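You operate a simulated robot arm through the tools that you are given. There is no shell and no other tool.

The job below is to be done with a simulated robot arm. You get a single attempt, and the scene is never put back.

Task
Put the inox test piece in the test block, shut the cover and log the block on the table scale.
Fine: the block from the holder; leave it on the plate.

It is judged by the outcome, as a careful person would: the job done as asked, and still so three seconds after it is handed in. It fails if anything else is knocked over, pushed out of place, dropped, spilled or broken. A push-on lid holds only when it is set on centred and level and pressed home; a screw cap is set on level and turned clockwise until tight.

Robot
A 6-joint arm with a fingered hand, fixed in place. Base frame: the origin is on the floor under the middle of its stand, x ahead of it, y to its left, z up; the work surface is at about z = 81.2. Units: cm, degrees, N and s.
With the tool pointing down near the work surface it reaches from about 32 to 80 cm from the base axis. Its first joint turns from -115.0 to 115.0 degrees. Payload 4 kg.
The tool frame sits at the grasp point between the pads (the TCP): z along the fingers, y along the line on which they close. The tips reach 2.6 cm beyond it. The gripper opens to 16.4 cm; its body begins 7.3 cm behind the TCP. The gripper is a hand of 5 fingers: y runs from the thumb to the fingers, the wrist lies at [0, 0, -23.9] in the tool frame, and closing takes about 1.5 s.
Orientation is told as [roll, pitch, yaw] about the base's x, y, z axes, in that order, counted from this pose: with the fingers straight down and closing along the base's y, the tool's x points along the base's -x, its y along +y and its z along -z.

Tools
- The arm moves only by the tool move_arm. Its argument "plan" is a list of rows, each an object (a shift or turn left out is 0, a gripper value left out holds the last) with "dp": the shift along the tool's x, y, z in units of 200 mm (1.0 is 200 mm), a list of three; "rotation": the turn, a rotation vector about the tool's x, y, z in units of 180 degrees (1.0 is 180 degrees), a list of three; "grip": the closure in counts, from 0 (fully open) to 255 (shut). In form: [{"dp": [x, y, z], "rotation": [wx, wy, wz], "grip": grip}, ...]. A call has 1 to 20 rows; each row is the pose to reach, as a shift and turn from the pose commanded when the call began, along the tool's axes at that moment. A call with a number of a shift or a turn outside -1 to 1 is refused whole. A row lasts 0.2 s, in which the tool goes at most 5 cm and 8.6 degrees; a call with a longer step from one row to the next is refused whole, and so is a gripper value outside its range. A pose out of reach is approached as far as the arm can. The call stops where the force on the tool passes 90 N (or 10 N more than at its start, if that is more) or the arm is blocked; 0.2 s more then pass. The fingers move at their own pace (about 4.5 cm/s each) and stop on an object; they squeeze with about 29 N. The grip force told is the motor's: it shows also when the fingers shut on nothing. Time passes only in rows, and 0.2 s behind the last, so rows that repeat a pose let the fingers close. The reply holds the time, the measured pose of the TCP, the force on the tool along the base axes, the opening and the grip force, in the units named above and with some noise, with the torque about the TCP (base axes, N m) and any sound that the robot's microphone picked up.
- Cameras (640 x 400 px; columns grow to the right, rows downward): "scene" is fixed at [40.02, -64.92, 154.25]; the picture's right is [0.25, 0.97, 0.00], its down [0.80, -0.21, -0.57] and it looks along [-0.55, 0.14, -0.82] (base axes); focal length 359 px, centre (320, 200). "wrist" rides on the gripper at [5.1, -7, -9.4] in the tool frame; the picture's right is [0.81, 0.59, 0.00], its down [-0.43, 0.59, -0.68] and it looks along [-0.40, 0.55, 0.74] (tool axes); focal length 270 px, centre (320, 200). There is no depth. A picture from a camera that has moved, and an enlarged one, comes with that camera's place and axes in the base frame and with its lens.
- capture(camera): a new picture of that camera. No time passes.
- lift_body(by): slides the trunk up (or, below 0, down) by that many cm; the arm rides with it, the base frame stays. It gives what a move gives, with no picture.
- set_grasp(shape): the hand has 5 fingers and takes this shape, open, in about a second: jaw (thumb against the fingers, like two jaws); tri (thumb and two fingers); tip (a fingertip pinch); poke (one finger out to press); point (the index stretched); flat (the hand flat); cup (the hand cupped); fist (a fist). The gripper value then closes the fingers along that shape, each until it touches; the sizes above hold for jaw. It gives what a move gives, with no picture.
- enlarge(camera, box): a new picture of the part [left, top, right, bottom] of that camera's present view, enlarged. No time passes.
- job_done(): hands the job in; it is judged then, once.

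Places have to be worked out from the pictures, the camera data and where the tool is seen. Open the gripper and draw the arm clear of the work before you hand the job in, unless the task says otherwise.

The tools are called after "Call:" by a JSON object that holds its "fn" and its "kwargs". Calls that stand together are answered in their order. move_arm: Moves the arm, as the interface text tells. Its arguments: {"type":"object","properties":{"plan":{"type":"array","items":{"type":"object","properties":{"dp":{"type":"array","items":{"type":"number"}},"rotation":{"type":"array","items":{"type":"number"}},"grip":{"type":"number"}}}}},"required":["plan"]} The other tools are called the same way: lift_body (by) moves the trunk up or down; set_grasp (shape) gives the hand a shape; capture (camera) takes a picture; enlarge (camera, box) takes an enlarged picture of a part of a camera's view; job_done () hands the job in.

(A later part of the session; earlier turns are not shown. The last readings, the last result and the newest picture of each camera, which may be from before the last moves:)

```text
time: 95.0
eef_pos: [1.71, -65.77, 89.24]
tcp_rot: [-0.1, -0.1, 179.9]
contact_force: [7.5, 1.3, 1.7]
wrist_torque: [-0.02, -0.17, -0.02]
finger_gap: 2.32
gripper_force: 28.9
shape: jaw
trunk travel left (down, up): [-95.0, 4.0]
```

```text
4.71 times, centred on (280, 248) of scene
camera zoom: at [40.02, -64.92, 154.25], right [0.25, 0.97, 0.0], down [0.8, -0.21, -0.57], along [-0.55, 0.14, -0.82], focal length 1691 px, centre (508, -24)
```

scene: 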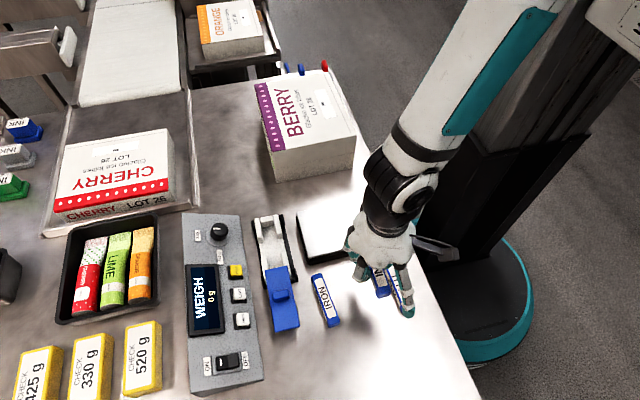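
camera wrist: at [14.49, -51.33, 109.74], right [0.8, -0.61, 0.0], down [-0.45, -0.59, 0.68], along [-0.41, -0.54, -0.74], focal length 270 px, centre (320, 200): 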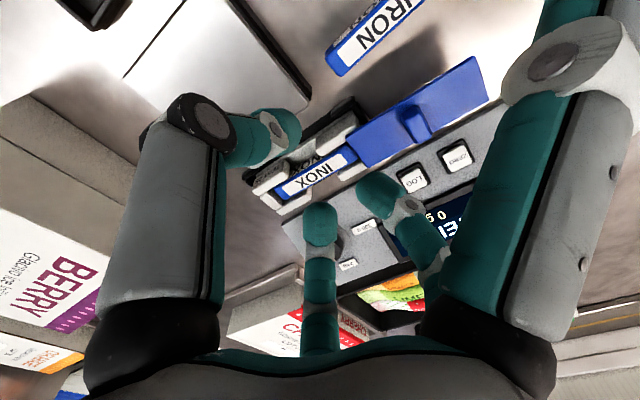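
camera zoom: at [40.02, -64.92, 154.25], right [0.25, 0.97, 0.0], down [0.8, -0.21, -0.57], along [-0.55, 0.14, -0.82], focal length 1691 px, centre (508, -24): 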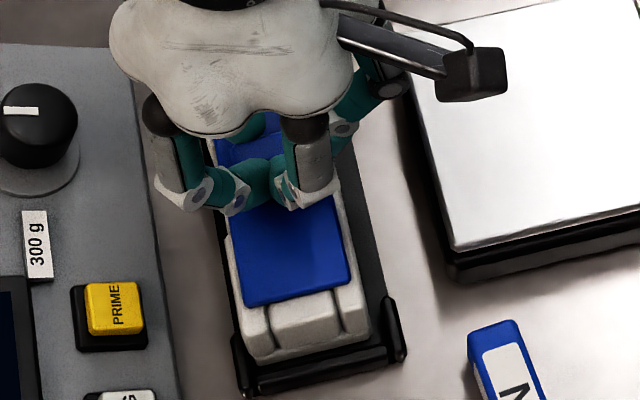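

The cover has reached its closed stop (7.5 N). The bar grip carried the block safely before, so I relieve the push slightly and lift the block by it, first 1 cm to check.

Call:
{"fn": "move_arm", "kwargs": {"plan": [{"dp": [0.003, 0, 0], "grip": 255}, {"dp": [0.003, 0, -0.02], "grip": 255}, {"dp": [0.003, 0, -0.05], "grip": 255}, {"dp": [0.003, 0, -0.05], "grip": 255}]}}

Call:
{"fn": "enlarge", "kwargs": {"camera": "scene", "box": [240, 205, 320, 290]}}

```text
time: 96.0
eef_pos: [1.63, -65.79, 89.98]
tcp_rot: [-0.1, 0.0, 179.9]
contact_force: [0.9, 0.6, -4.3]
wrist_torque: [0.02, -0.06, 0.04]
finger_gap: 2.29
gripper_force: 28.7
shape: jaw
trunk travel left (down, up): [-95.0, 4.0]
```

```text
4.71 times, centred on (280, 248) of scene
camera zoom: at [40.02, -64.92, 154.25], right [0.25, 0.97, 0.0], down [0.8, -0.21, -0.57], along [-0.55, 0.14, -0.82], focal length 1691 px, centre (508, -24)
```

zoom: 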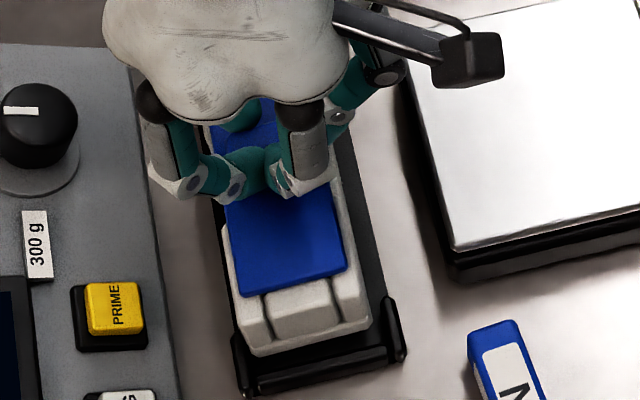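

The block lifts level with its cover. I raise it to z≈95.

Call:
{"fn": "move_arm", "kwargs": {"plan": [{"dp": [0, 0, -0.05], "grip": 255}, {"dp": [0, 0, -0.1], "grip": 255}, {"dp": [0, 0, -0.16], "grip": 255}, {"dp": [0, 0, -0.22], "grip": 255}, {"dp": [0, 0, -0.26], "grip": 255}, {"dp": [0, 0, -0.26], "grip": 255}]}}

Call:
{"fn": "enlarge", "kwargs": {"camera": "scene", "box": [220, 170, 360, 300]}}

Call:
{"fn": "capture", "kwargs": {"camera": "wrist"}}

```text
time: 97.3
eef_pos: [1.69, -65.78, 95.22]
tcp_rot: [-0.1, 0.0, 179.9]
contact_force: [-0.4, 0.3, -4.2]
wrist_torque: [0.02, -0.02, 0.01]
finger_gap: 2.3
gripper_force: 29.3
shape: jaw
trunk travel left (down, up): [-95.0, 4.0]
```

```text
3.08 times, centred on (290, 235) of scene
camera zoom: at [40.02, -64.92, 154.25], right [0.25, 0.97, 0.0], down [0.8, -0.21, -0.57], along [-0.55, 0.14, -0.82], focal length 1106 px, centre (412, 92)
```

zoom: 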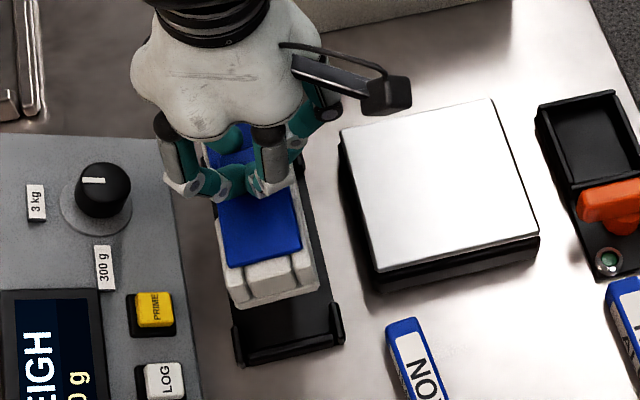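

```text
taken
camera wrist: at [6.74, -58.95, 104.65], right [0.81, -0.59, 0.0], down [-0.43, -0.6, 0.68], along [-0.4, -0.55, -0.74], focal length 270 px, centre (320, 200)
```

wrist: 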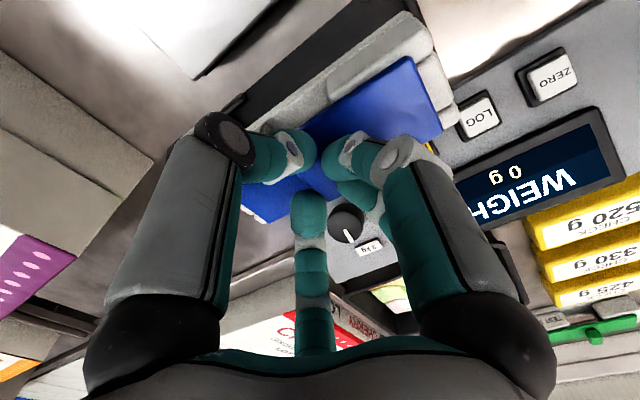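

Steady at z=95 with the cover shut. The plate centre is about (1.1,-53.0), so I carry the block across to TCP (0.45,-52.9) smoothly.

Call:
{"fn": "move_arm", "kwargs": {"plan": [{"dp": [-0.006, -0.05, 0], "grip": 255}, {"dp": [-0.015, -0.14, 0], "grip": 255}, {"dp": [-0.025, -0.25, 0], "grip": 255}, {"dp": [-0.036, -0.37, 0], "grip": 255}, {"dp": [-0.047, -0.49, 0], "grip": 255}, {"dp": [-0.056, -0.59, 0], "grip": 255}, {"dp": [-0.062, -0.6465, 0], "grip": 255}, {"dp": [-0.062, -0.6465, 0], "grip": 255}]}}

Call:
{"fn": "enlarge", "kwargs": {"camera": "scene", "box": [240, 150, 400, 290]}}

Call:
{"fn": "capture", "kwargs": {"camera": "wrist"}}

```text
time: 99.2
eef_pos: [0.35, -52.91, 95.45]
tcp_rot: [-0.1, -0.1, 180.0]
contact_force: [0.9, -0.5, -4.0]
wrist_torque: [0.01, -0.01, -0.02]
finger_gap: 2.31
gripper_force: 28.8
shape: jaw
trunk travel left (down, up): [-95.0, 4.0]
```

```text
2.86 times, centred on (320, 220) of scene
camera zoom: at [40.02, -64.92, 154.25], right [0.25, 0.97, 0.0], down [0.8, -0.21, -0.57], along [-0.55, 0.14, -0.82], focal length 1027 px, centre (320, 143)
```

zoom: 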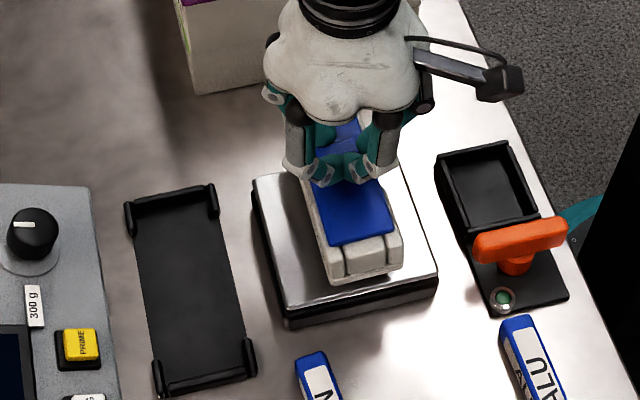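

```text
taken
camera wrist: at [5.46, -46.11, 104.75], right [0.81, -0.59, 0.0], down [-0.43, -0.6, 0.68], along [-0.4, -0.55, -0.74], focal length 270 px, centre (320, 200)
```

wrist: 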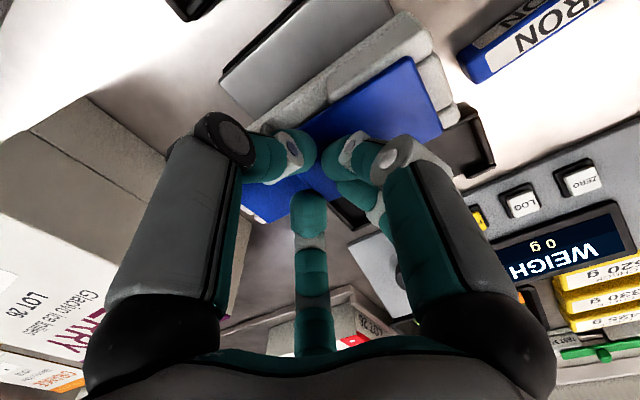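

The block is centred over the plate; the holder stays in place. I lower to z≈92, then in small steps until the weight comes off.

Call:
{"fn": "move_arm", "kwargs": {"plan": [{"dp": [0, 0, 0.04], "grip": 255}, {"dp": [0, 0, 0.09], "grip": 255}, {"dp": [0, 0, 0.14], "grip": 255}, {"dp": [0, 0, 0.17], "grip": 255}, {"dp": [0, 0, 0.17], "grip": 255}]}}

Call:
{"fn": "enlarge", "kwargs": {"camera": "scene", "box": [280, 180, 380, 280]}}

```text
time: 100.3
eef_pos: [0.47, -52.77, 92.67]
tcp_rot: [0.7, 0.0, 179.8]
contact_force: [2.8, 11.2, 80.2]
wrist_torque: [0.24, 0.04, 0.01]
finger_gap: 2.54
gripper_force: 29.5
shape: jaw
trunk travel left (down, up): [-95.0, 4.0]
```

```text
4.00 times, centred on (330, 230) of scene
camera zoom: at [40.02, -64.92, 154.25], right [0.25, 0.97, 0.0], down [0.8, -0.21, -0.57], along [-0.55, 0.14, -0.82], focal length 1438 px, centre (280, 80)
```

zoom: 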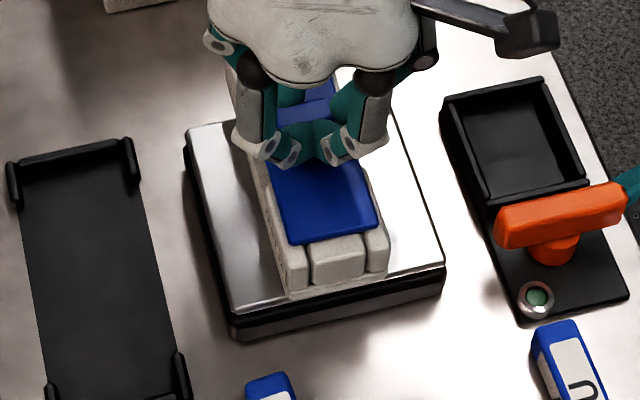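

Firm contact already (80 N) - the plate is higher than I estimated. I ease up right away to relieve the load.

Call:
{"fn": "move_arm", "kwargs": {"plan": [{"dp": [0, 0, -0.025], "grip": 255}, {"dp": [0, 0, -0.038], "grip": 255}, {"dp": [0, 0, -0.038], "grip": 255}]}}

Call:
{"fn": "enlarge", "kwargs": {"camera": "scene", "box": [280, 180, 380, 280]}}

Call:
{"fn": "enlarge", "kwargs": {"camera": "wrist", "box": [200, 0, 480, 240]}}

Call:
{"fn": "enlarge", "kwargs": {"camera": "scene", "box": [180, 210, 270, 340]}}

```text
time: 101.2
eef_pos: [0.41, -52.84, 92.89]
tcp_rot: [0.1, 0.0, 179.9]
contact_force: [0.9, -2.5, 32.0]
wrist_torque: [-0.01, 0.01, 0.04]
finger_gap: 2.46
gripper_force: 28.9
shape: jaw
trunk travel left (down, up): [-95.0, 4.0]
```

```text
4.00 times, centred on (330, 230) of scene
camera zoom: at [40.02, -64.92, 154.25], right [0.25, 0.97, 0.0], down [0.8, -0.21, -0.57], along [-0.55, 0.14, -0.82], focal length 1438 px, centre (280, 80)
```

zoom: 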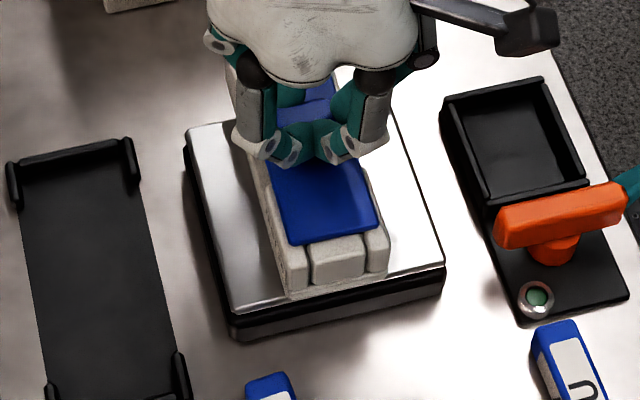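

```text
1.67 times, centred on (340, 120) of wrist
camera zoom: at [5.43, -45.93, 102.14], right [0.81, -0.59, 0.0], down [-0.43, -0.59, 0.68], along [-0.4, -0.55, -0.73], focal length 450 px, centre (287, 333)
```

zoom: 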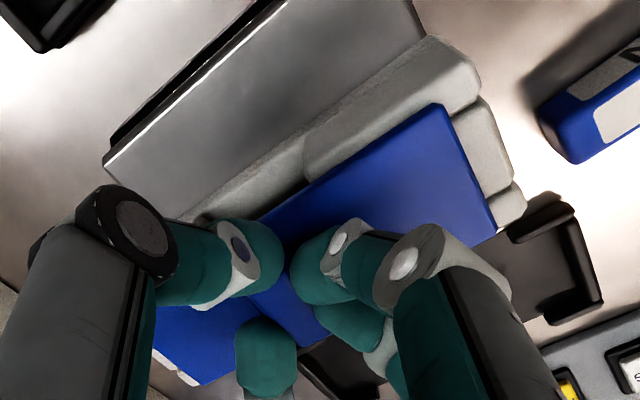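

```text
3.08 times, centred on (225, 275) of scene
camera zoom: at [40.02, -64.92, 154.25], right [0.25, 0.97, 0.0], down [0.8, -0.21, -0.57], along [-0.55, 0.14, -0.82], focal length 1106 px, centre (612, -31)
```

zoom: 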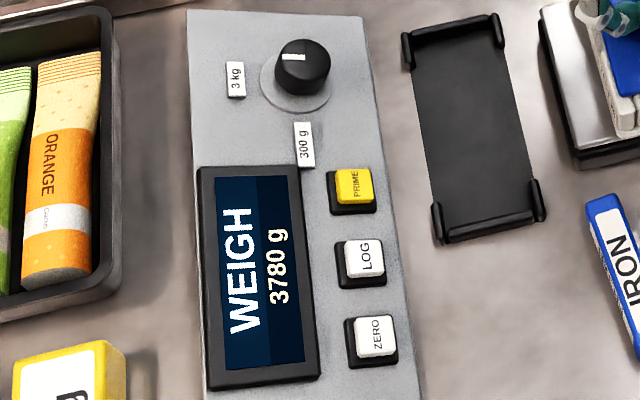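

The scale reads 3780 g because I'm still pressing 32 N. I raise ~0.15 cm to take off my pressure.

Call:
{"fn": "move_arm", "kwargs": {"plan": [{"dp": [0, 0, -0.004], "grip": 255}, {"dp": [0, 0, -0.007], "grip": 255}, {"dp": [0, 0, -0.007], "grip": 255}]}}

Call:
{"fn": "enlarge", "kwargs": {"camera": "scene", "box": [180, 210, 270, 340]}}

```text
time: 102.0
eef_pos: [0.49, -52.69, 92.85]
tcp_rot: [0.0, 0.1, 180.0]
contact_force: [-0.8, -2.2, 18.7]
wrist_torque: [-0.03, 0.03, 0.04]
finger_gap: 2.43
gripper_force: 29.4
shape: jaw
trunk travel left (down, up): [-95.0, 4.0]
```

```text
3.08 times, centred on (225, 275) of scene
camera zoom: at [40.02, -64.92, 154.25], right [0.25, 0.97, 0.0], down [0.8, -0.21, -0.57], along [-0.55, 0.14, -0.82], focal length 1106 px, centre (612, -31)
```

zoom: 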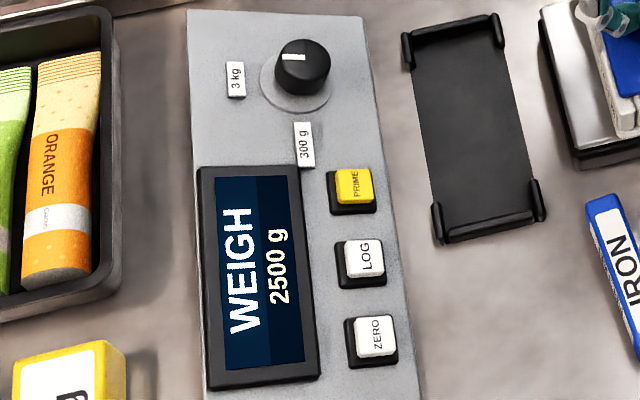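

Still pressing 18.7 N. I raise another 0.2 cm.

Call:
{"fn": "move_arm", "kwargs": {"plan": [{"dp": [0, 0, -0.005], "grip": 255}, {"dp": [0, 0, -0.01], "grip": 255}, {"dp": [0, 0, -0.01], "grip": 255}]}}

Call:
{"fn": "enlarge", "kwargs": {"camera": "scene", "box": [180, 210, 270, 340]}}

Call:
{"fn": "enlarge", "kwargs": {"camera": "scene", "box": [280, 180, 380, 280]}}

```text
time: 102.8
eef_pos: [0.49, -52.79, 93.01]
tcp_rot: [-0.1, 0.0, 180.0]
contact_force: [-0.8, -1.5, -0.8]
wrist_torque: [0.01, -0.01, -0.02]
finger_gap: 2.36
gripper_force: 29.1
shape: jaw
trunk travel left (down, up): [-95.0, 4.0]
```

```text
3.08 times, centred on (225, 275) of scene
camera zoom: at [40.02, -64.92, 154.25], right [0.25, 0.97, 0.0], down [0.8, -0.21, -0.57], along [-0.55, 0.14, -0.82], focal length 1106 px, centre (612, -31)
```

zoom: 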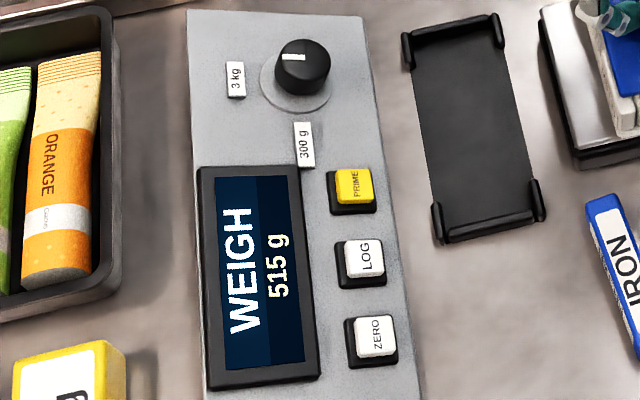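

```text
4.00 times, centred on (330, 230) of scene
camera zoom: at [40.02, -64.92, 154.25], right [0.25, 0.97, 0.0], down [0.8, -0.21, -0.57], along [-0.55, 0.14, -0.82], focal length 1438 px, centre (280, 80)
```

zoom: 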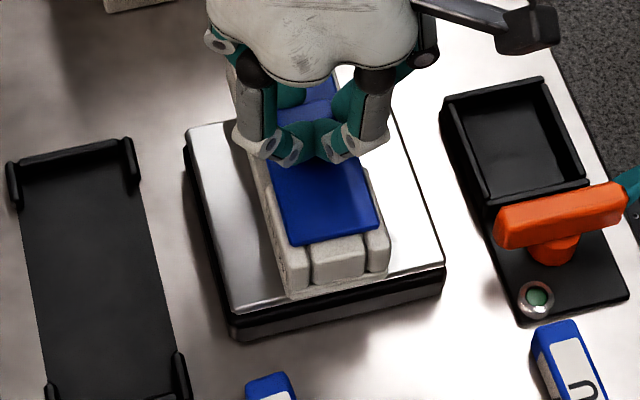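

The weight is off my hand (display ~515 g). I open the fingers and rise clear.

Call:
{"fn": "move_arm", "kwargs": {"plan": [{"dp": [0, 0, 0], "grip": 210}, {"dp": [0, 0, 0], "grip": 160}, {"dp": [0, 0, 0], "grip": 160}, {"dp": [0, 0, 0], "grip": 160}, {"dp": [0, 0, 0], "grip": 160}, {"dp": [0, 0, 0], "grip": 160}, {"dp": [0, 0, -0.05], "grip": 160}, {"dp": [0, 0, -0.15], "grip": 160}, {"dp": [0, 0, -0.3], "grip": 160}, {"dp": [0, 0, -0.5], "grip": 160}, {"dp": [0, 0, -0.5], "grip": 160}]}}

Call:
{"fn": "capture", "kwargs": {"camera": "scene"}}

Call:
{"fn": "enlarge", "kwargs": {"camera": "scene", "box": [180, 210, 270, 340]}}

Call:
{"fn": "capture", "kwargs": {"camera": "wrist"}}

```text
time: 105.2
eef_pos: [0.4, -52.89, 103.3]
tcp_rot: [-0.1, 0.0, 179.9]
contact_force: [0.2, -0.4, 0.1]
wrist_torque: [0.01, 0.03, -0.02]
finger_gap: 6.1
gripper_force: 0.1
shape: jaw
trunk travel left (down, up): [-95.0, 4.0]
```

```text
taken
```

scene: 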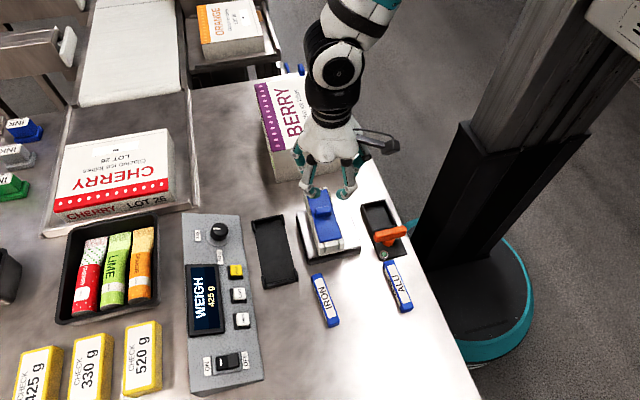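

```text
3.08 times, centred on (225, 275) of scene
camera zoom: at [40.02, -64.92, 154.25], right [0.25, 0.97, 0.0], down [0.8, -0.21, -0.57], along [-0.55, 0.14, -0.82], focal length 1106 px, centre (612, -31)
```

zoom: 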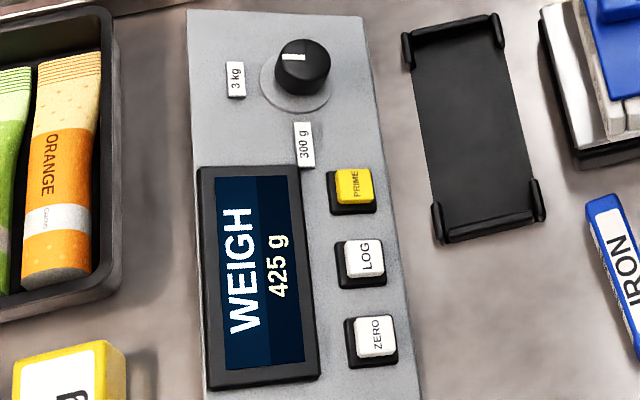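

```text
taken
camera wrist: at [5.47, -46.11, 112.63], right [0.81, -0.59, 0.0], down [-0.43, -0.6, 0.68], along [-0.4, -0.55, -0.74], focal length 270 px, centre (320, 200)
```

wrist: 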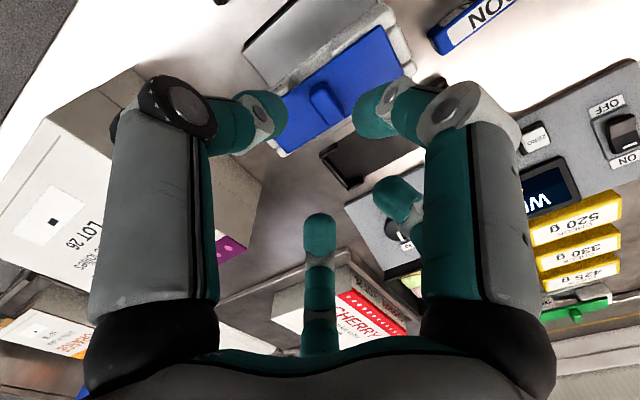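

The display shows a steady 425 g with the block free on the plate (3 kg range, cover shut). Next I move to a free spot and form the "poke" shape to press LOG, which I place at about (11.5,-74.2,84.4).

Call:
{"fn": "move_arm", "kwargs": {"plan": [{"dp": [0.14, 0.09, 0]}, {"dp": [0.28, 0.18, 0]}, {"dp": [0.42, 0.28, 0]}, {"dp": [0.56, 0.37, 0]}, {"dp": [0.68, 0.455, 0]}, {"dp": [0.68, 0.455, 0]}]}}

Call:
{"fn": "set_grasp", "kwargs": {"shape": "poke"}}

Call:
{"fn": "capture", "kwargs": {"camera": "wrist"}}

Call:
{"fn": "capture", "kwargs": {"camera": "scene"}}

Call:
{"fn": "enlarge", "kwargs": {"camera": "scene", "box": [270, 170, 380, 270]}}

```text
time: 106.5
eef_pos: [14.1, -62.0, 103.12]
tcp_rot: [0.0, 0.0, 179.9]
contact_force: [0.2, 0.9, -0.1]
wrist_torque: [-0.02, -0.02, -0.04]
finger_gap: 6.08
gripper_force: 0.1
shape: jaw
trunk travel left (down, up): [-95.0, 4.0]
```

```text
time: 107.5
eef_pos: [14.21, -61.97, 103.11]
tcp_rot: [0.1, 0.0, 179.9]
contact_force: [0.1, 0.9, 0.4]
wrist_torque: [0.02, 0.01, 0.0]
finger_gap: 0.0
gripper_force: 0.0
shape: poke
trunk travel left (down, up): [-95.0, 4.0]
```

```text
taken
camera wrist: at [19.14, -55.25, 112.48], right [0.81, -0.59, 0.0], down [-0.43, -0.59, 0.68], along [-0.4, -0.55, -0.74], focal length 270 px, centre (320, 200)
```

wrist: 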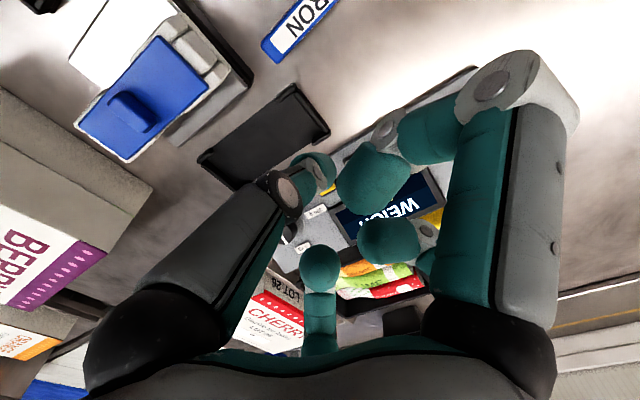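

```text
taken
```

scene: 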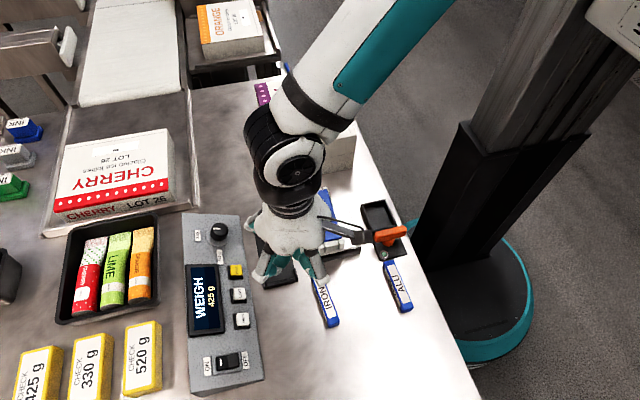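

```text
4.00 times, centred on (325, 220) of scene
camera zoom: at [40.02, -64.92, 154.25], right [0.25, 0.97, 0.0], down [0.8, -0.21, -0.57], along [-0.55, 0.14, -0.82], focal length 1438 px, centre (300, 120)
```

zoom: 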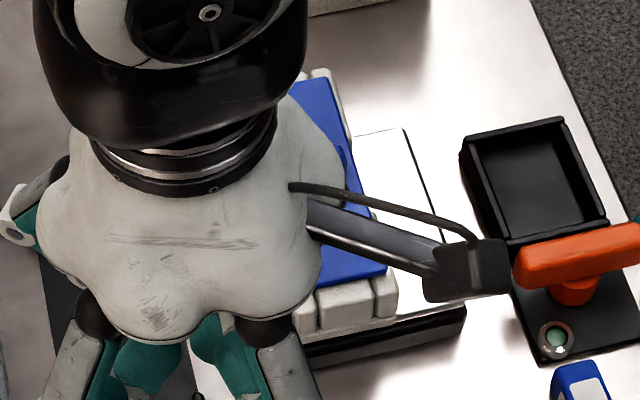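

I zoom in on the hand to find which finger is extended.

Call:
{"fn": "enlarge", "kwargs": {"camera": "scene", "box": [230, 190, 340, 310]}}

Call:
{"fn": "enlarge", "kwargs": {"camera": "wrist", "box": [220, 100, 480, 320]}}

```text
3.33 times, centred on (285, 250) of scene
camera zoom: at [40.02, -64.92, 154.25], right [0.25, 0.97, 0.0], down [0.8, -0.21, -0.57], along [-0.55, 0.14, -0.82], focal length 1198 px, centre (437, 33)
```

zoom: 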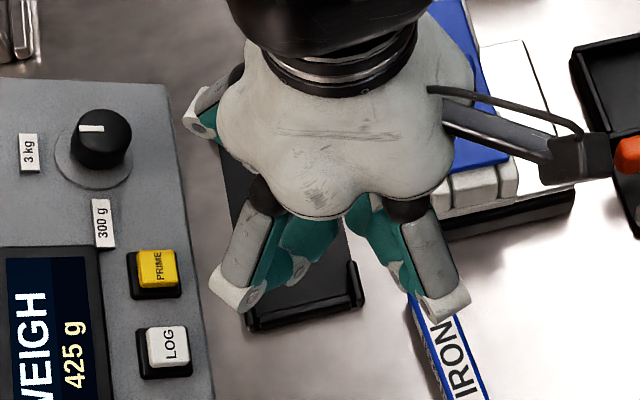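

```text
1.82 times, centred on (350, 210) of wrist
camera zoom: at [19.14, -55.25, 112.48], right [0.81, -0.59, 0.0], down [-0.43, -0.59, 0.68], along [-0.4, -0.55, -0.74], focal length 491 px, centre (266, 182)
```

zoom: 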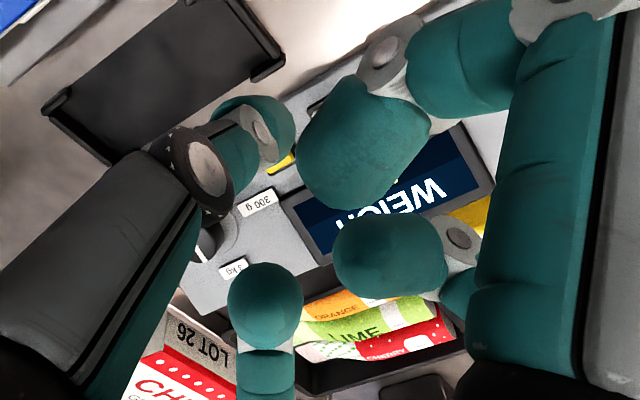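

The extended finger must be the one hidden behind the palm (tool -x side). I turn the hand +120° (to yaw -60) here in free space; that brings that finger into the scene view and also suits reaching LOG.

Call:
{"fn": "move_arm", "kwargs": {"plan": [{"rotation": [0, 0, -0.0445]}, {"rotation": [0, 0, -0.089]}, {"rotation": [0, 0, -0.1335]}, {"rotation": [0, 0, -0.178]}, {"rotation": [0, 0, -0.2225]}, {"rotation": [0, 0, -0.267]}, {"rotation": [0, 0, -0.3115]}, {"rotation": [0, 0, -0.356]}, {"rotation": [0, 0, -0.4005]}, {"rotation": [0, 0, -0.445]}, {"rotation": [0, 0, -0.4895]}, {"rotation": [0, 0, -0.534]}, {"rotation": [0, 0, -0.5785]}, {"rotation": [0, 0, -0.623]}, {"rotation": [0, 0, -0.667]}, {"rotation": [0, 0, -0.667]}]}}

Call:
{"fn": "capture", "kwargs": {"camera": "scene"}}

Call:
{"fn": "enlarge", "kwargs": {"camera": "scene", "box": [220, 170, 350, 310]}}

Call:
{"fn": "capture", "kwargs": {"camera": "wrist"}}

```text
time: 110.8
eef_pos: [14.04, -62.01, 103.04]
tcp_rot: [0.0, 0.0, -60.0]
contact_force: [-0.2, -0.4, -0.7]
wrist_torque: [0.0, -0.02, -0.04]
finger_gap: 0.0
gripper_force: 0.0
shape: poke
trunk travel left (down, up): [-95.0, 4.0]
```

```text
taken
```

scene: 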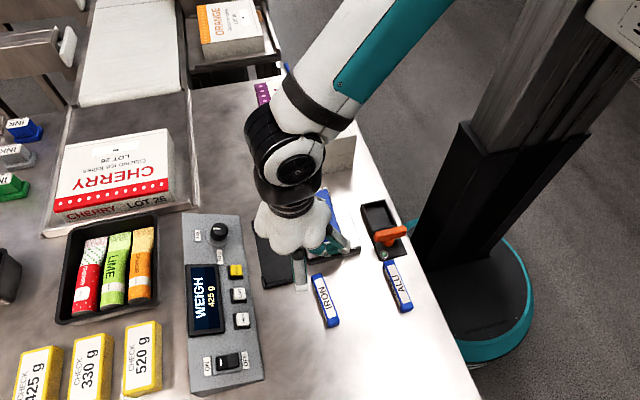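

```text
2.86 times, centred on (285, 240) of scene
camera zoom: at [40.02, -64.92, 154.25], right [0.25, 0.97, 0.0], down [0.8, -0.21, -0.57], along [-0.55, 0.14, -0.82], focal length 1027 px, centre (420, 86)
```

zoom: 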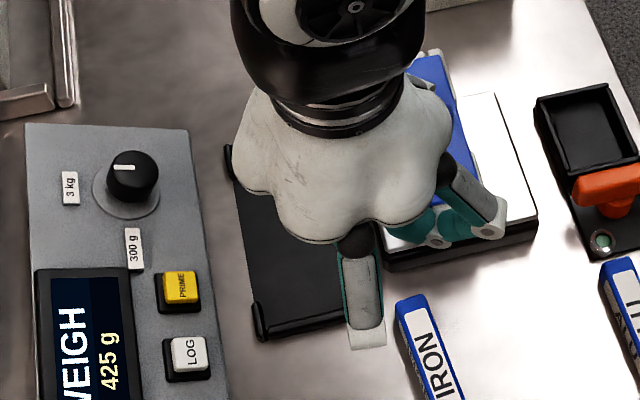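

```text
taken
camera wrist: at [5.41, -61.26, 112.47], right [0.1, 0.99, 0.0], down [0.73, -0.08, 0.68], along [0.67, -0.07, -0.74], focal length 270 px, centre (320, 200)
```

wrist: 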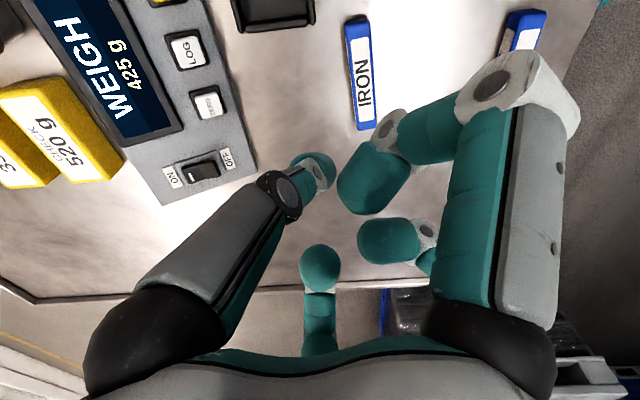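

I can't see an extended finger from here, so I try the "point" shape (index stretched) for comparison.

Call:
{"fn": "set_grasp", "kwargs": {"shape": "point"}}

Call:
{"fn": "enlarge", "kwargs": {"camera": "scene", "box": [220, 170, 350, 310]}}

Call:
{"fn": "capture", "kwargs": {"camera": "wrist"}}

```text
time: 111.8
eef_pos: [13.96, -62.11, 103.06]
tcp_rot: [0.0, 0.0, -60.1]
contact_force: [0.9, 0.1, -0.6]
wrist_torque: [-0.04, 0.0, 0.0]
finger_gap: 15.81
gripper_force: 0.0
shape: point
trunk travel left (down, up): [-95.0, 4.0]
```

```text
2.86 times, centred on (285, 240) of scene
camera zoom: at [40.02, -64.92, 154.25], right [0.25, 0.97, 0.0], down [0.8, -0.21, -0.57], along [-0.55, 0.14, -0.82], focal length 1027 px, centre (420, 86)
```

zoom: 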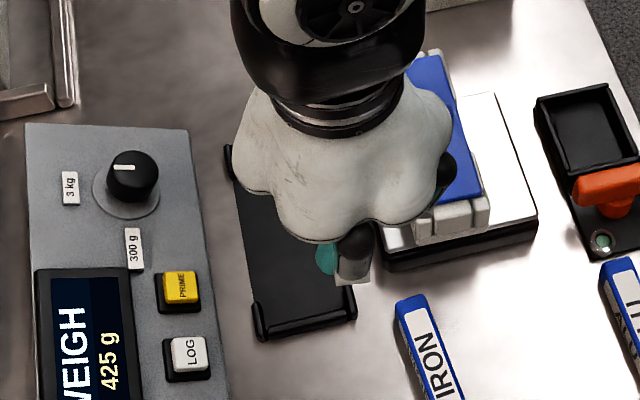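

```text
taken
camera wrist: at [5.41, -61.25, 112.47], right [0.11, 0.99, 0.0], down [0.73, -0.08, 0.68], along [0.67, -0.07, -0.74], focal length 270 px, centre (320, 200)
```

wrist: 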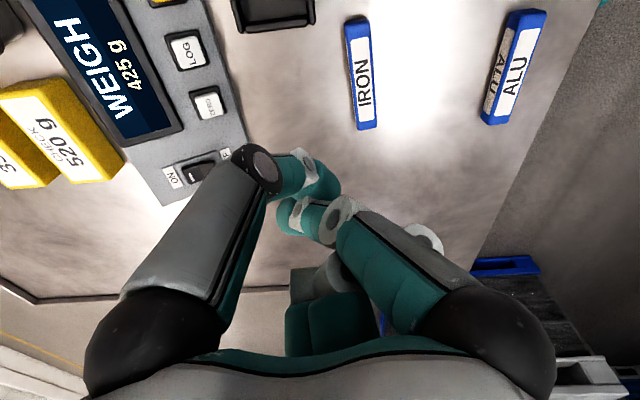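

It's unclear which finger is out. I return to "poke" and raise the hand higher and nearer the robot, so the fixed camera sees under the palm more from the side.

Call:
{"fn": "set_grasp", "kwargs": {"shape": "poke"}}

Call:
{"fn": "move_arm", "kwargs": {"plan": [{"dp": [0.08, 0.01, -0.16]}, {"dp": [0.18, 0.02, -0.3]}, {"dp": [0.3, 0.035, -0.44]}, {"dp": [0.42, 0.05, -0.58]}, {"dp": [0.54, 0.065, -0.7]}, {"dp": [0.65, 0.08, -0.82]}, {"dp": [0.756, 0.09, -0.93]}, {"dp": [0.756, 0.09, -0.93]}]}}

Call:
{"fn": "capture", "kwargs": {"camera": "scene"}}

```text
time: 112.7
eef_pos: [14.04, -62.11, 103.02]
tcp_rot: [0.0, 0.0, -60.1]
contact_force: [0.5, -0.4, 0.4]
wrist_torque: [-0.02, -0.03, 0.02]
finger_gap: 0.01
gripper_force: 0.1
shape: poke
trunk travel left (down, up): [-95.0, 4.0]
```

```text
time: 114.5
eef_pos: [8.27, -48.22, 121.7]
tcp_rot: [-0.1, 0.1, -60.1]
contact_force: [-0.1, -0.2, 0.3]
wrist_torque: [0.0, -0.02, -0.01]
finger_gap: 0.0
gripper_force: 0.1
shape: poke
trunk travel left (down, up): [-95.0, 4.0]
```

```text
taken
```

scene: 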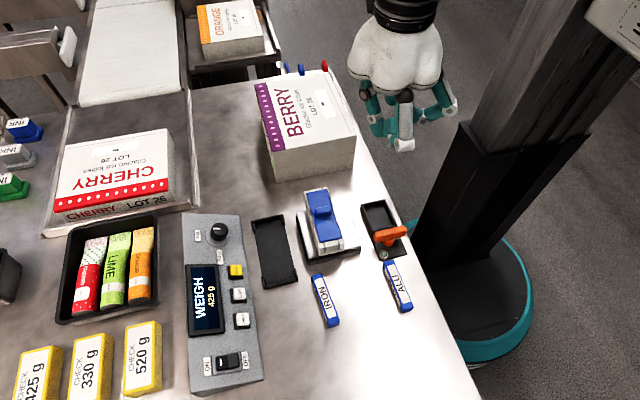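

The block rests on the plate with the cover shut, and the hand's underside is now visible. I zoom in on both.

Call:
{"fn": "enlarge", "kwargs": {"camera": "scene", "box": [335, 40, 475, 170]}}

Call:
{"fn": "enlarge", "kwargs": {"camera": "scene", "box": [285, 170, 375, 280]}}

```text
3.08 times, centred on (405, 105) of scene
camera zoom: at [40.02, -64.92, 154.25], right [0.25, 0.97, 0.0], down [0.8, -0.21, -0.57], along [-0.55, 0.14, -0.82], focal length 1106 px, centre (58, 492)
```

zoom: 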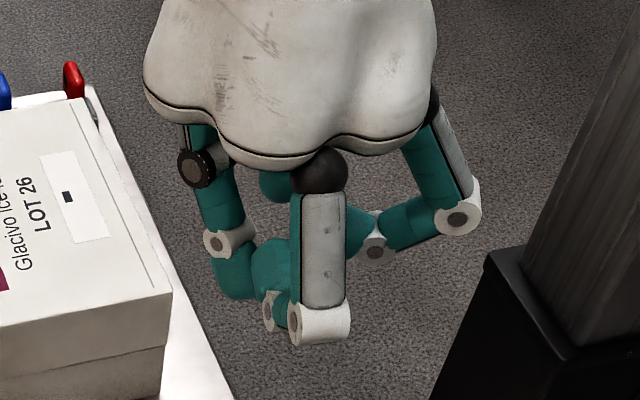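

```text
3.64 times, centred on (330, 225) of scene
camera zoom: at [40.02, -64.92, 154.25], right [0.25, 0.97, 0.0], down [0.8, -0.21, -0.57], along [-0.55, 0.14, -0.82], focal length 1307 px, centre (284, 109)
```

zoom: 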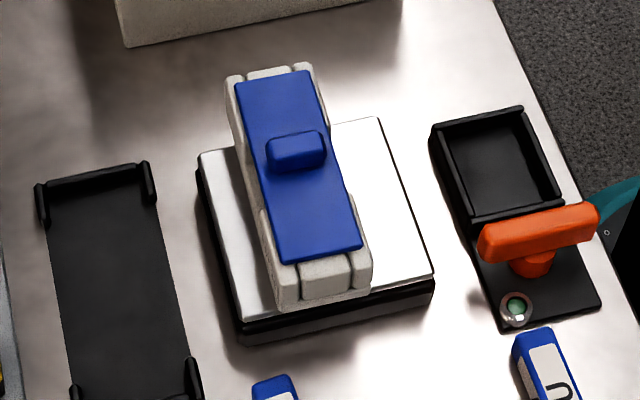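

Block and cover look right on the plate. In "poke" the thumb (black-capped joint) is the extended finger, its tip practically on the tool axis ~2.6 cm past the TCP; the others are curled ~5 cm higher. I go down toward the LOG button in two stages.

Call:
{"fn": "move_arm", "kwargs": {"plan": [{"dp": [-0.05, -0.02, 0.2]}, {"dp": [-0.16, -0.065, 0.37]}, {"dp": [-0.3, -0.12, 0.52]}, {"dp": [-0.43, -0.17, 0.68]}, {"dp": [-0.553, -0.2214, 0.85]}, {"dp": [-0.553, -0.2214, 0.85]}]}}

Call:
{"fn": "move_arm", "kwargs": {"plan": [{"dp": [-0.15, -0.066, 0.07]}, {"dp": [-0.32, -0.14, 0.15]}, {"dp": [-0.49, -0.21, 0.23]}, {"dp": [-0.65, -0.283, 0.3]}, {"dp": [-0.65, -0.283, 0.3]}]}}

Call:
{"fn": "capture", "kwargs": {"camera": "wrist"}}

Call:
{"fn": "enlarge", "kwargs": {"camera": "scene", "box": [160, 150, 320, 320]}}

```text
time: 115.8
eef_pos: [9.85, -59.75, 104.58]
tcp_rot: [0.0, -0.1, -59.9]
contact_force: [0.2, 0.1, -0.2]
wrist_torque: [-0.02, -0.02, 0.02]
finger_gap: 0.02
gripper_force: 0.1
shape: poke
trunk travel left (down, up): [-95.0, 4.0]
```

```text
time: 117.0
eef_pos: [11.16, -73.13, 98.61]
tcp_rot: [0.0, 0.1, -60.0]
contact_force: [0.1, -0.3, 0.9]
wrist_torque: [-0.01, 0.01, 0.01]
finger_gap: 0.01
gripper_force: 0.1
shape: poke
out of reach, approached as far as the arm can: row 4, 5
trunk travel left (down, up): [-95.0, 4.0]
```

```text
taken
camera wrist: at [2.56, -72.38, 108.1], right [0.11, 0.99, 0.0], down [0.73, -0.08, 0.68], along [0.67, -0.07, -0.74], focal length 270 px, centre (320, 200)
```

wrist: 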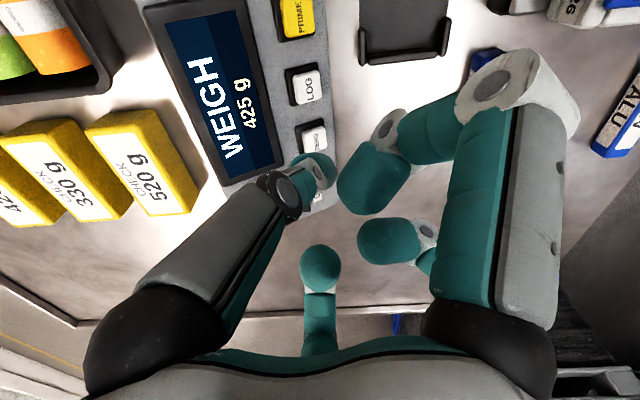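

```text
2.35 times, centred on (240, 235) of scene
camera zoom: at [40.02, -64.92, 154.25], right [0.25, 0.97, 0.0], down [0.8, -0.21, -0.57], along [-0.55, 0.14, -0.82], focal length 846 px, centre (508, 118)
```

zoom: 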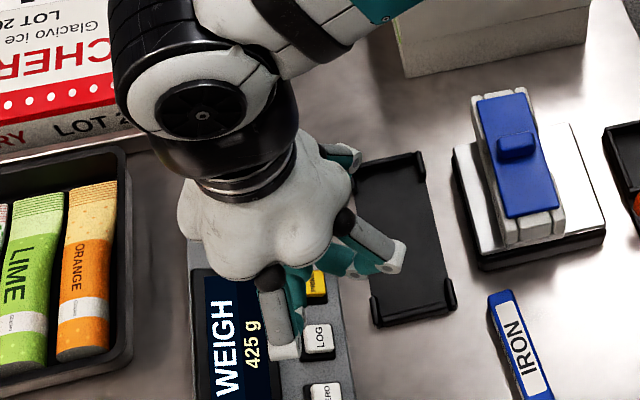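

I'm at the reach edge at this height; lower down there is more. I zoom on the LOG button in the wrist view to refine its place.

Call:
{"fn": "enlarge", "kwargs": {"camera": "wrist", "box": [240, 20, 360, 200]}}

Call:
{"fn": "enlarge", "kwargs": {"camera": "scene", "box": [210, 240, 270, 340]}}

```text
2.22 times, centred on (300, 110) of wrist
camera zoom: at [2.56, -72.38, 108.1], right [0.11, 0.99, 0.0], down [0.73, -0.08, 0.68], along [0.67, -0.07, -0.74], focal length 601 px, centre (364, 400)
```

zoom: 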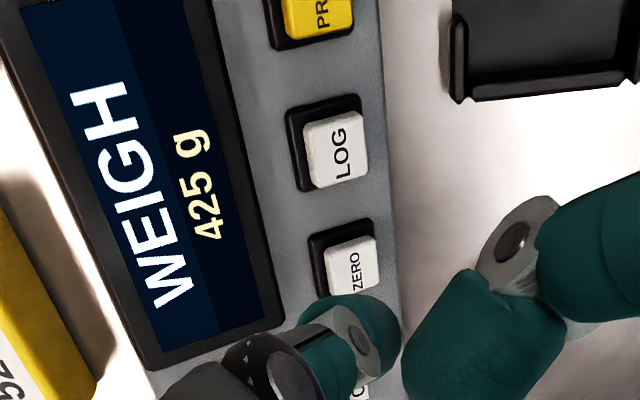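

```text
4.00 times, centred on (240, 290) of scene
camera zoom: at [40.02, -64.92, 154.25], right [0.25, 0.97, 0.0], down [0.8, -0.21, -0.57], along [-0.55, 0.14, -0.82], focal length 1438 px, centre (640, -160)
```

zoom: 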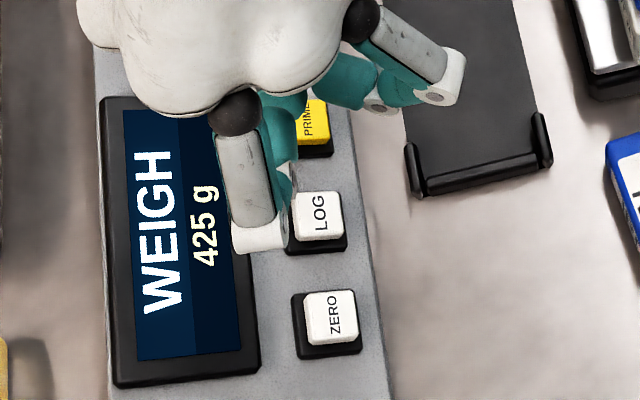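

LOG's top is near (11.05,-74.25,84.3), ±1.2 cm in size. I lower to z≈90 above it (tip ≈3 cm over the button) and look again.

Call:
{"fn": "move_arm", "kwargs": {"plan": [{"dp": [0, 0, 0.11]}, {"dp": [-0.02, -0.01, 0.22]}, {"dp": [-0.045, -0.02, 0.33]}, {"dp": [-0.062, -0.03, 0.43]}, {"dp": [-0.062, -0.03, 0.43]}]}}

Call:
{"fn": "enlarge", "kwargs": {"camera": "wrist", "box": [240, 60, 400, 240]}}

Call:
{"fn": "enlarge", "kwargs": {"camera": "scene", "box": [190, 220, 280, 330]}}

```text
time: 118.2
eef_pos: [11.06, -71.28, 92.23]
tcp_rot: [0.0, 0.0, -60.0]
contact_force: [0.1, -0.8, 0.2]
wrist_torque: [0.01, -0.01, -0.01]
finger_gap: 0.0
gripper_force: 0.0
shape: poke
out of reach, approached as far as the arm can: row 1, 2, 3, 4, 5
trunk travel left (down, up): [-95.0, 4.0]
```

```text
2.22 times, centred on (320, 150) of wrist
camera zoom: at [2.44, -70.54, 101.64], right [0.11, 0.99, 0.0], down [0.73, -0.08, 0.68], along [0.67, -0.07, -0.74], focal length 601 px, centre (320, 311)
```

zoom: 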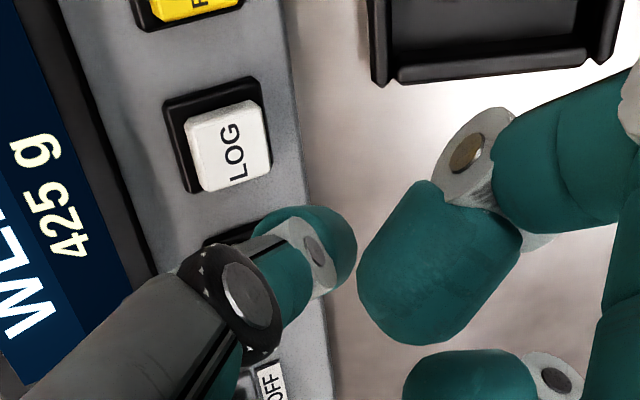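

```text
3.64 times, centred on (235, 275) of scene
camera zoom: at [40.02, -64.92, 154.25], right [0.25, 0.97, 0.0], down [0.8, -0.21, -0.57], along [-0.55, 0.14, -0.82], focal length 1307 px, centre (629, -73)
```

zoom: 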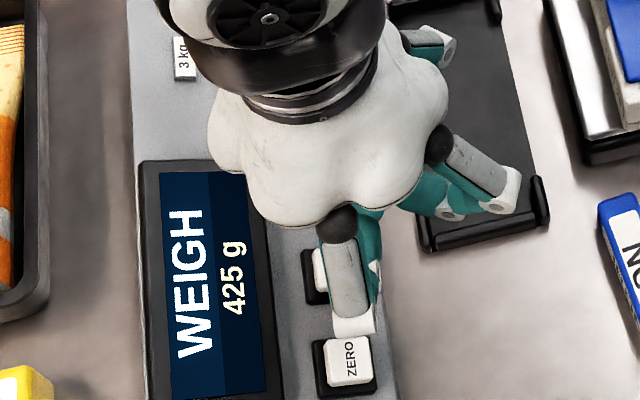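

Lower down the raised trunk reduces reach. I raise the hand 20 cm and then lower the trunk 20 cm to bring the shoulder nearer the wrist height, which should give the reach needed for LOG.

Call:
{"fn": "move_arm", "kwargs": {"plan": [{"dp": [0, 0, -0.2]}, {"dp": [0, 0, -0.4]}, {"dp": [0, 0, -0.6]}, {"dp": [0, 0, -0.8]}, {"dp": [0, 0, -1.0]}, {"dp": [0, 0, -1.0]}]}}

Call:
{"fn": "capture", "kwargs": {"camera": "scene"}}

```text
time: 119.7
eef_pos: [11.48, -71.3, 112.38]
tcp_rot: [-0.1, 0.0, -60.1]
contact_force: [0.5, -0.2, -1.2]
wrist_torque: [0.0, 0.02, -0.04]
finger_gap: 0.0
gripper_force: 0.0
shape: poke
trunk travel left (down, up): [-95.0, 4.0]
```

```text
taken
```

scene: 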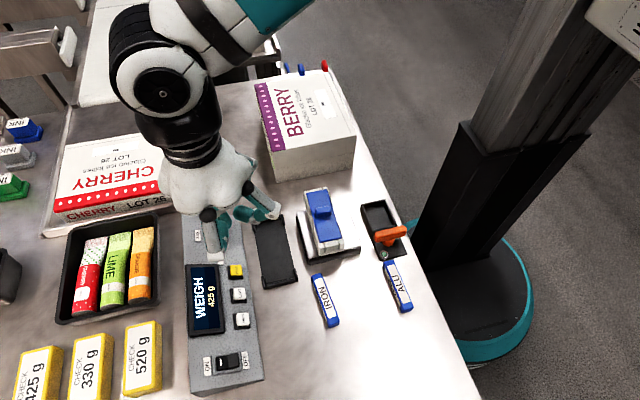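

Fine at z=112 with the arm well above everything. I lower the trunk 18 cm.

Call:
{"fn": "lift_body", "kwargs": {"by": -18}}

Call:
{"fn": "capture", "kwargs": {"camera": "scene"}}

```text
time: 121.7
eef_pos: [11.37, -71.18, 94.41]
tcp_rot: [-0.1, -0.1, -60.1]
contact_force: [-0.5, 0.3, 0.0]
wrist_torque: [-0.01, 0.0, 0.01]
finger_gap: 0.0
gripper_force: 0.0
shape: poke
trunk travel left (down, up): [-77.0, 22.0]
```

```text
taken
```

scene: 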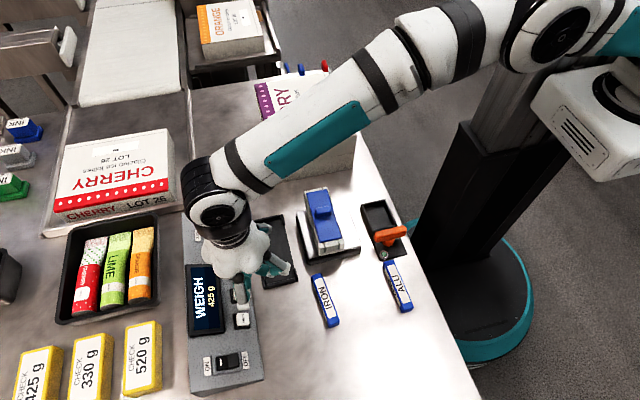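

Good clearance everywhere. Now I move over LOG at z≈90.

Call:
{"fn": "move_arm", "kwargs": {"plan": [{"dp": [-0.07, -0.043, 0.05]}, {"dp": [-0.14, -0.087, 0.12]}, {"dp": [-0.14, -0.087, 0.21]}, {"dp": [-0.14, -0.087, 0.21]}]}}

Call:
{"fn": "enlarge", "kwargs": {"camera": "wrist", "box": [240, 60, 400, 240]}}

Call:
{"fn": "enlarge", "kwargs": {"camera": "scene", "box": [190, 220, 280, 330]}}

```text
time: 122.7
eef_pos: [11.26, -74.68, 90.22]
tcp_rot: [0.0, 0.0, -60.2]
contact_force: [-0.2, -0.3, -0.3]
wrist_torque: [0.04, 0.01, 0.01]
finger_gap: 0.01
gripper_force: 0.1
shape: poke
trunk travel left (down, up): [-77.0, 22.0]
```

```text
2.22 times, centred on (320, 150) of wrist
camera zoom: at [2.64, -73.78, 99.58], right [0.11, 0.99, 0.0], down [0.73, -0.08, 0.68], along [0.67, -0.07, -0.74], focal length 601 px, centre (320, 311)
```

zoom: 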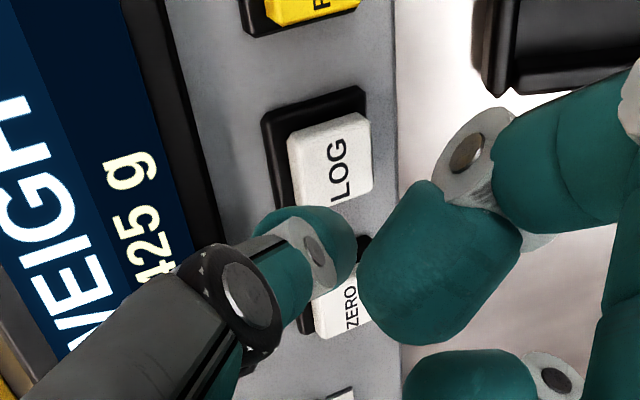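

```text
3.64 times, centred on (235, 275) of scene
camera zoom: at [40.02, -64.92, 154.25], right [0.25, 0.97, 0.0], down [0.8, -0.21, -0.57], along [-0.55, 0.14, -0.82], focal length 1307 px, centre (629, -73)
```

zoom: 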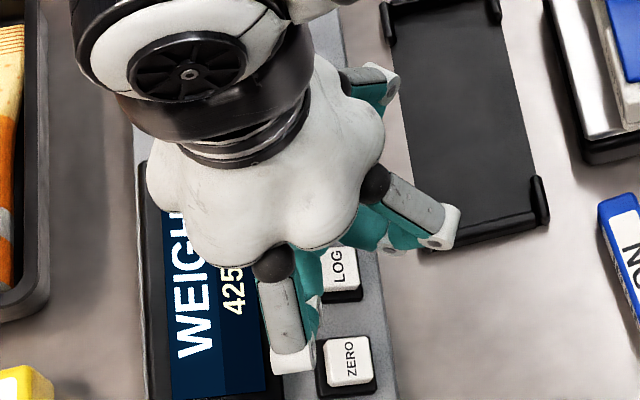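

The fingertip should come down within ~0.3 cm of LOG's centre. I lower to z≈87.4 and check.

Call:
{"fn": "move_arm", "kwargs": {"plan": [{"dp": [0, 0, 0.05]}, {"dp": [0, 0, 0.1]}, {"dp": [0, 0, 0.14]}, {"dp": [0, 0, 0.14]}]}}

Call:
{"fn": "enlarge", "kwargs": {"camera": "wrist", "box": [240, 60, 400, 240]}}

Call:
{"fn": "enlarge", "kwargs": {"camera": "scene", "box": [190, 220, 280, 330]}}

```text
time: 123.7
eef_pos: [11.31, -74.48, 87.45]
tcp_rot: [0.0, 0.1, -60.0]
contact_force: [-0.2, 0.9, 1.2]
wrist_torque: [0.01, -0.01, 0.01]
finger_gap: 0.0
gripper_force: 0.1
shape: poke
trunk travel left (down, up): [-77.0, 22.0]
```

```text
2.22 times, centred on (320, 150) of wrist
camera zoom: at [2.78, -73.73, 96.83], right [0.11, 0.99, 0.0], down [0.73, -0.08, 0.68], along [0.67, -0.07, -0.74], focal length 601 px, centre (320, 311)
```

zoom: 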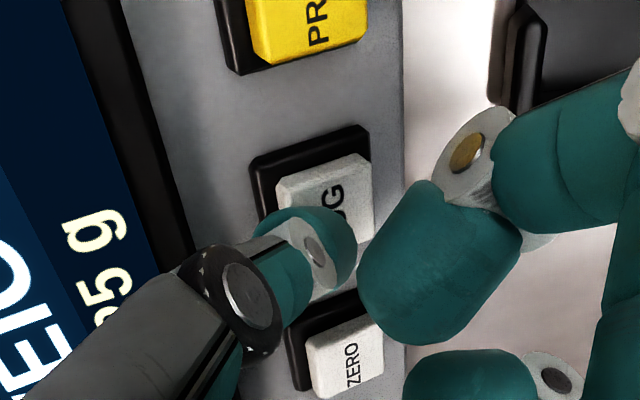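

```text
3.64 times, centred on (235, 275) of scene
camera zoom: at [40.02, -64.92, 154.25], right [0.25, 0.97, 0.0], down [0.8, -0.21, -0.57], along [-0.55, 0.14, -0.82], focal length 1307 px, centre (629, -73)
```

zoom: 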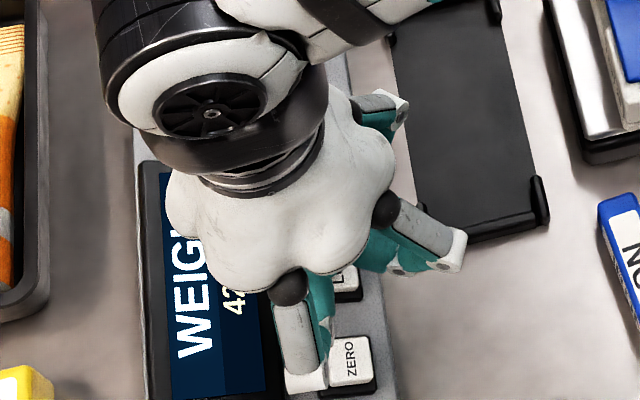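

The tip is over LOG's face. I press down in small steps, watching force and sound.

Call:
{"fn": "move_arm", "kwargs": {"plan": [{"dp": [0, 0, 0.01]}, {"dp": [0, 0, 0.02]}, {"dp": [0, 0, 0.02]}]}}

```text
time: 124.5
eef_pos: [11.29, -74.58, 87.07]
tcp_rot: [0.0, 0.1, -60.2]
contact_force: [-0.1, 0.5, 3.1]
wrist_torque: [-0.02, -0.01, 0.0]
finger_gap: 0.03
gripper_force: 0.0
shape: poke
trunk travel left (down, up): [-77.0, 22.0]
heard: click
```

A click was heard at 3 N. I look at the display for a logged indication.

Call:
{"fn": "enlarge", "kwargs": {"camera": "scene", "box": [190, 220, 280, 340]}}

Call:
{"fn": "capture", "kwargs": {"camera": "wrist"}}

```text
3.33 times, centred on (235, 280) of scene
camera zoom: at [40.02, -64.92, 154.25], right [0.25, 0.97, 0.0], down [0.8, -0.21, -0.57], along [-0.55, 0.14, -0.82], focal length 1198 px, centre (603, -67)
```

zoom: 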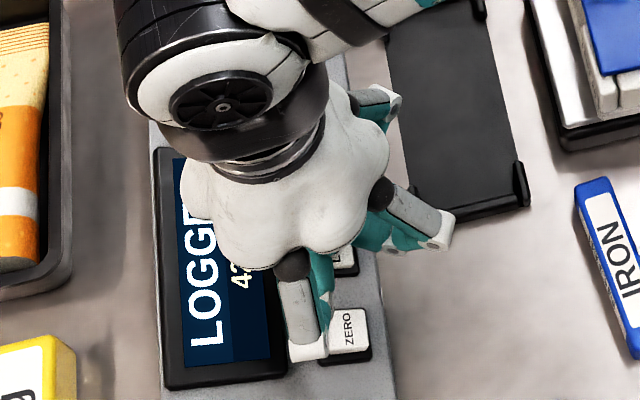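

```text
taken
camera wrist: at [2.71, -73.75, 96.42], right [0.11, 0.99, 0.0], down [0.73, -0.08, 0.68], along [0.67, -0.07, -0.74], focal length 270 px, centre (320, 200)
```

wrist: 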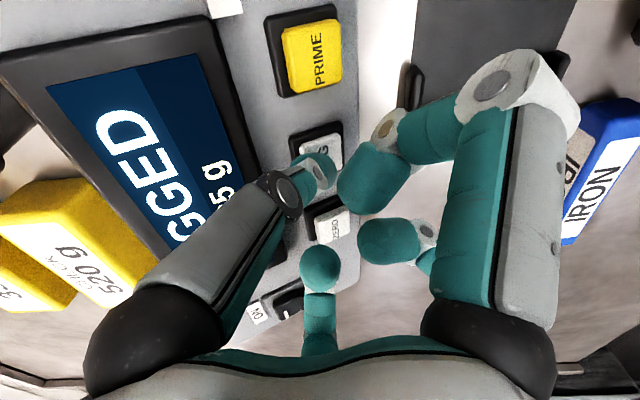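

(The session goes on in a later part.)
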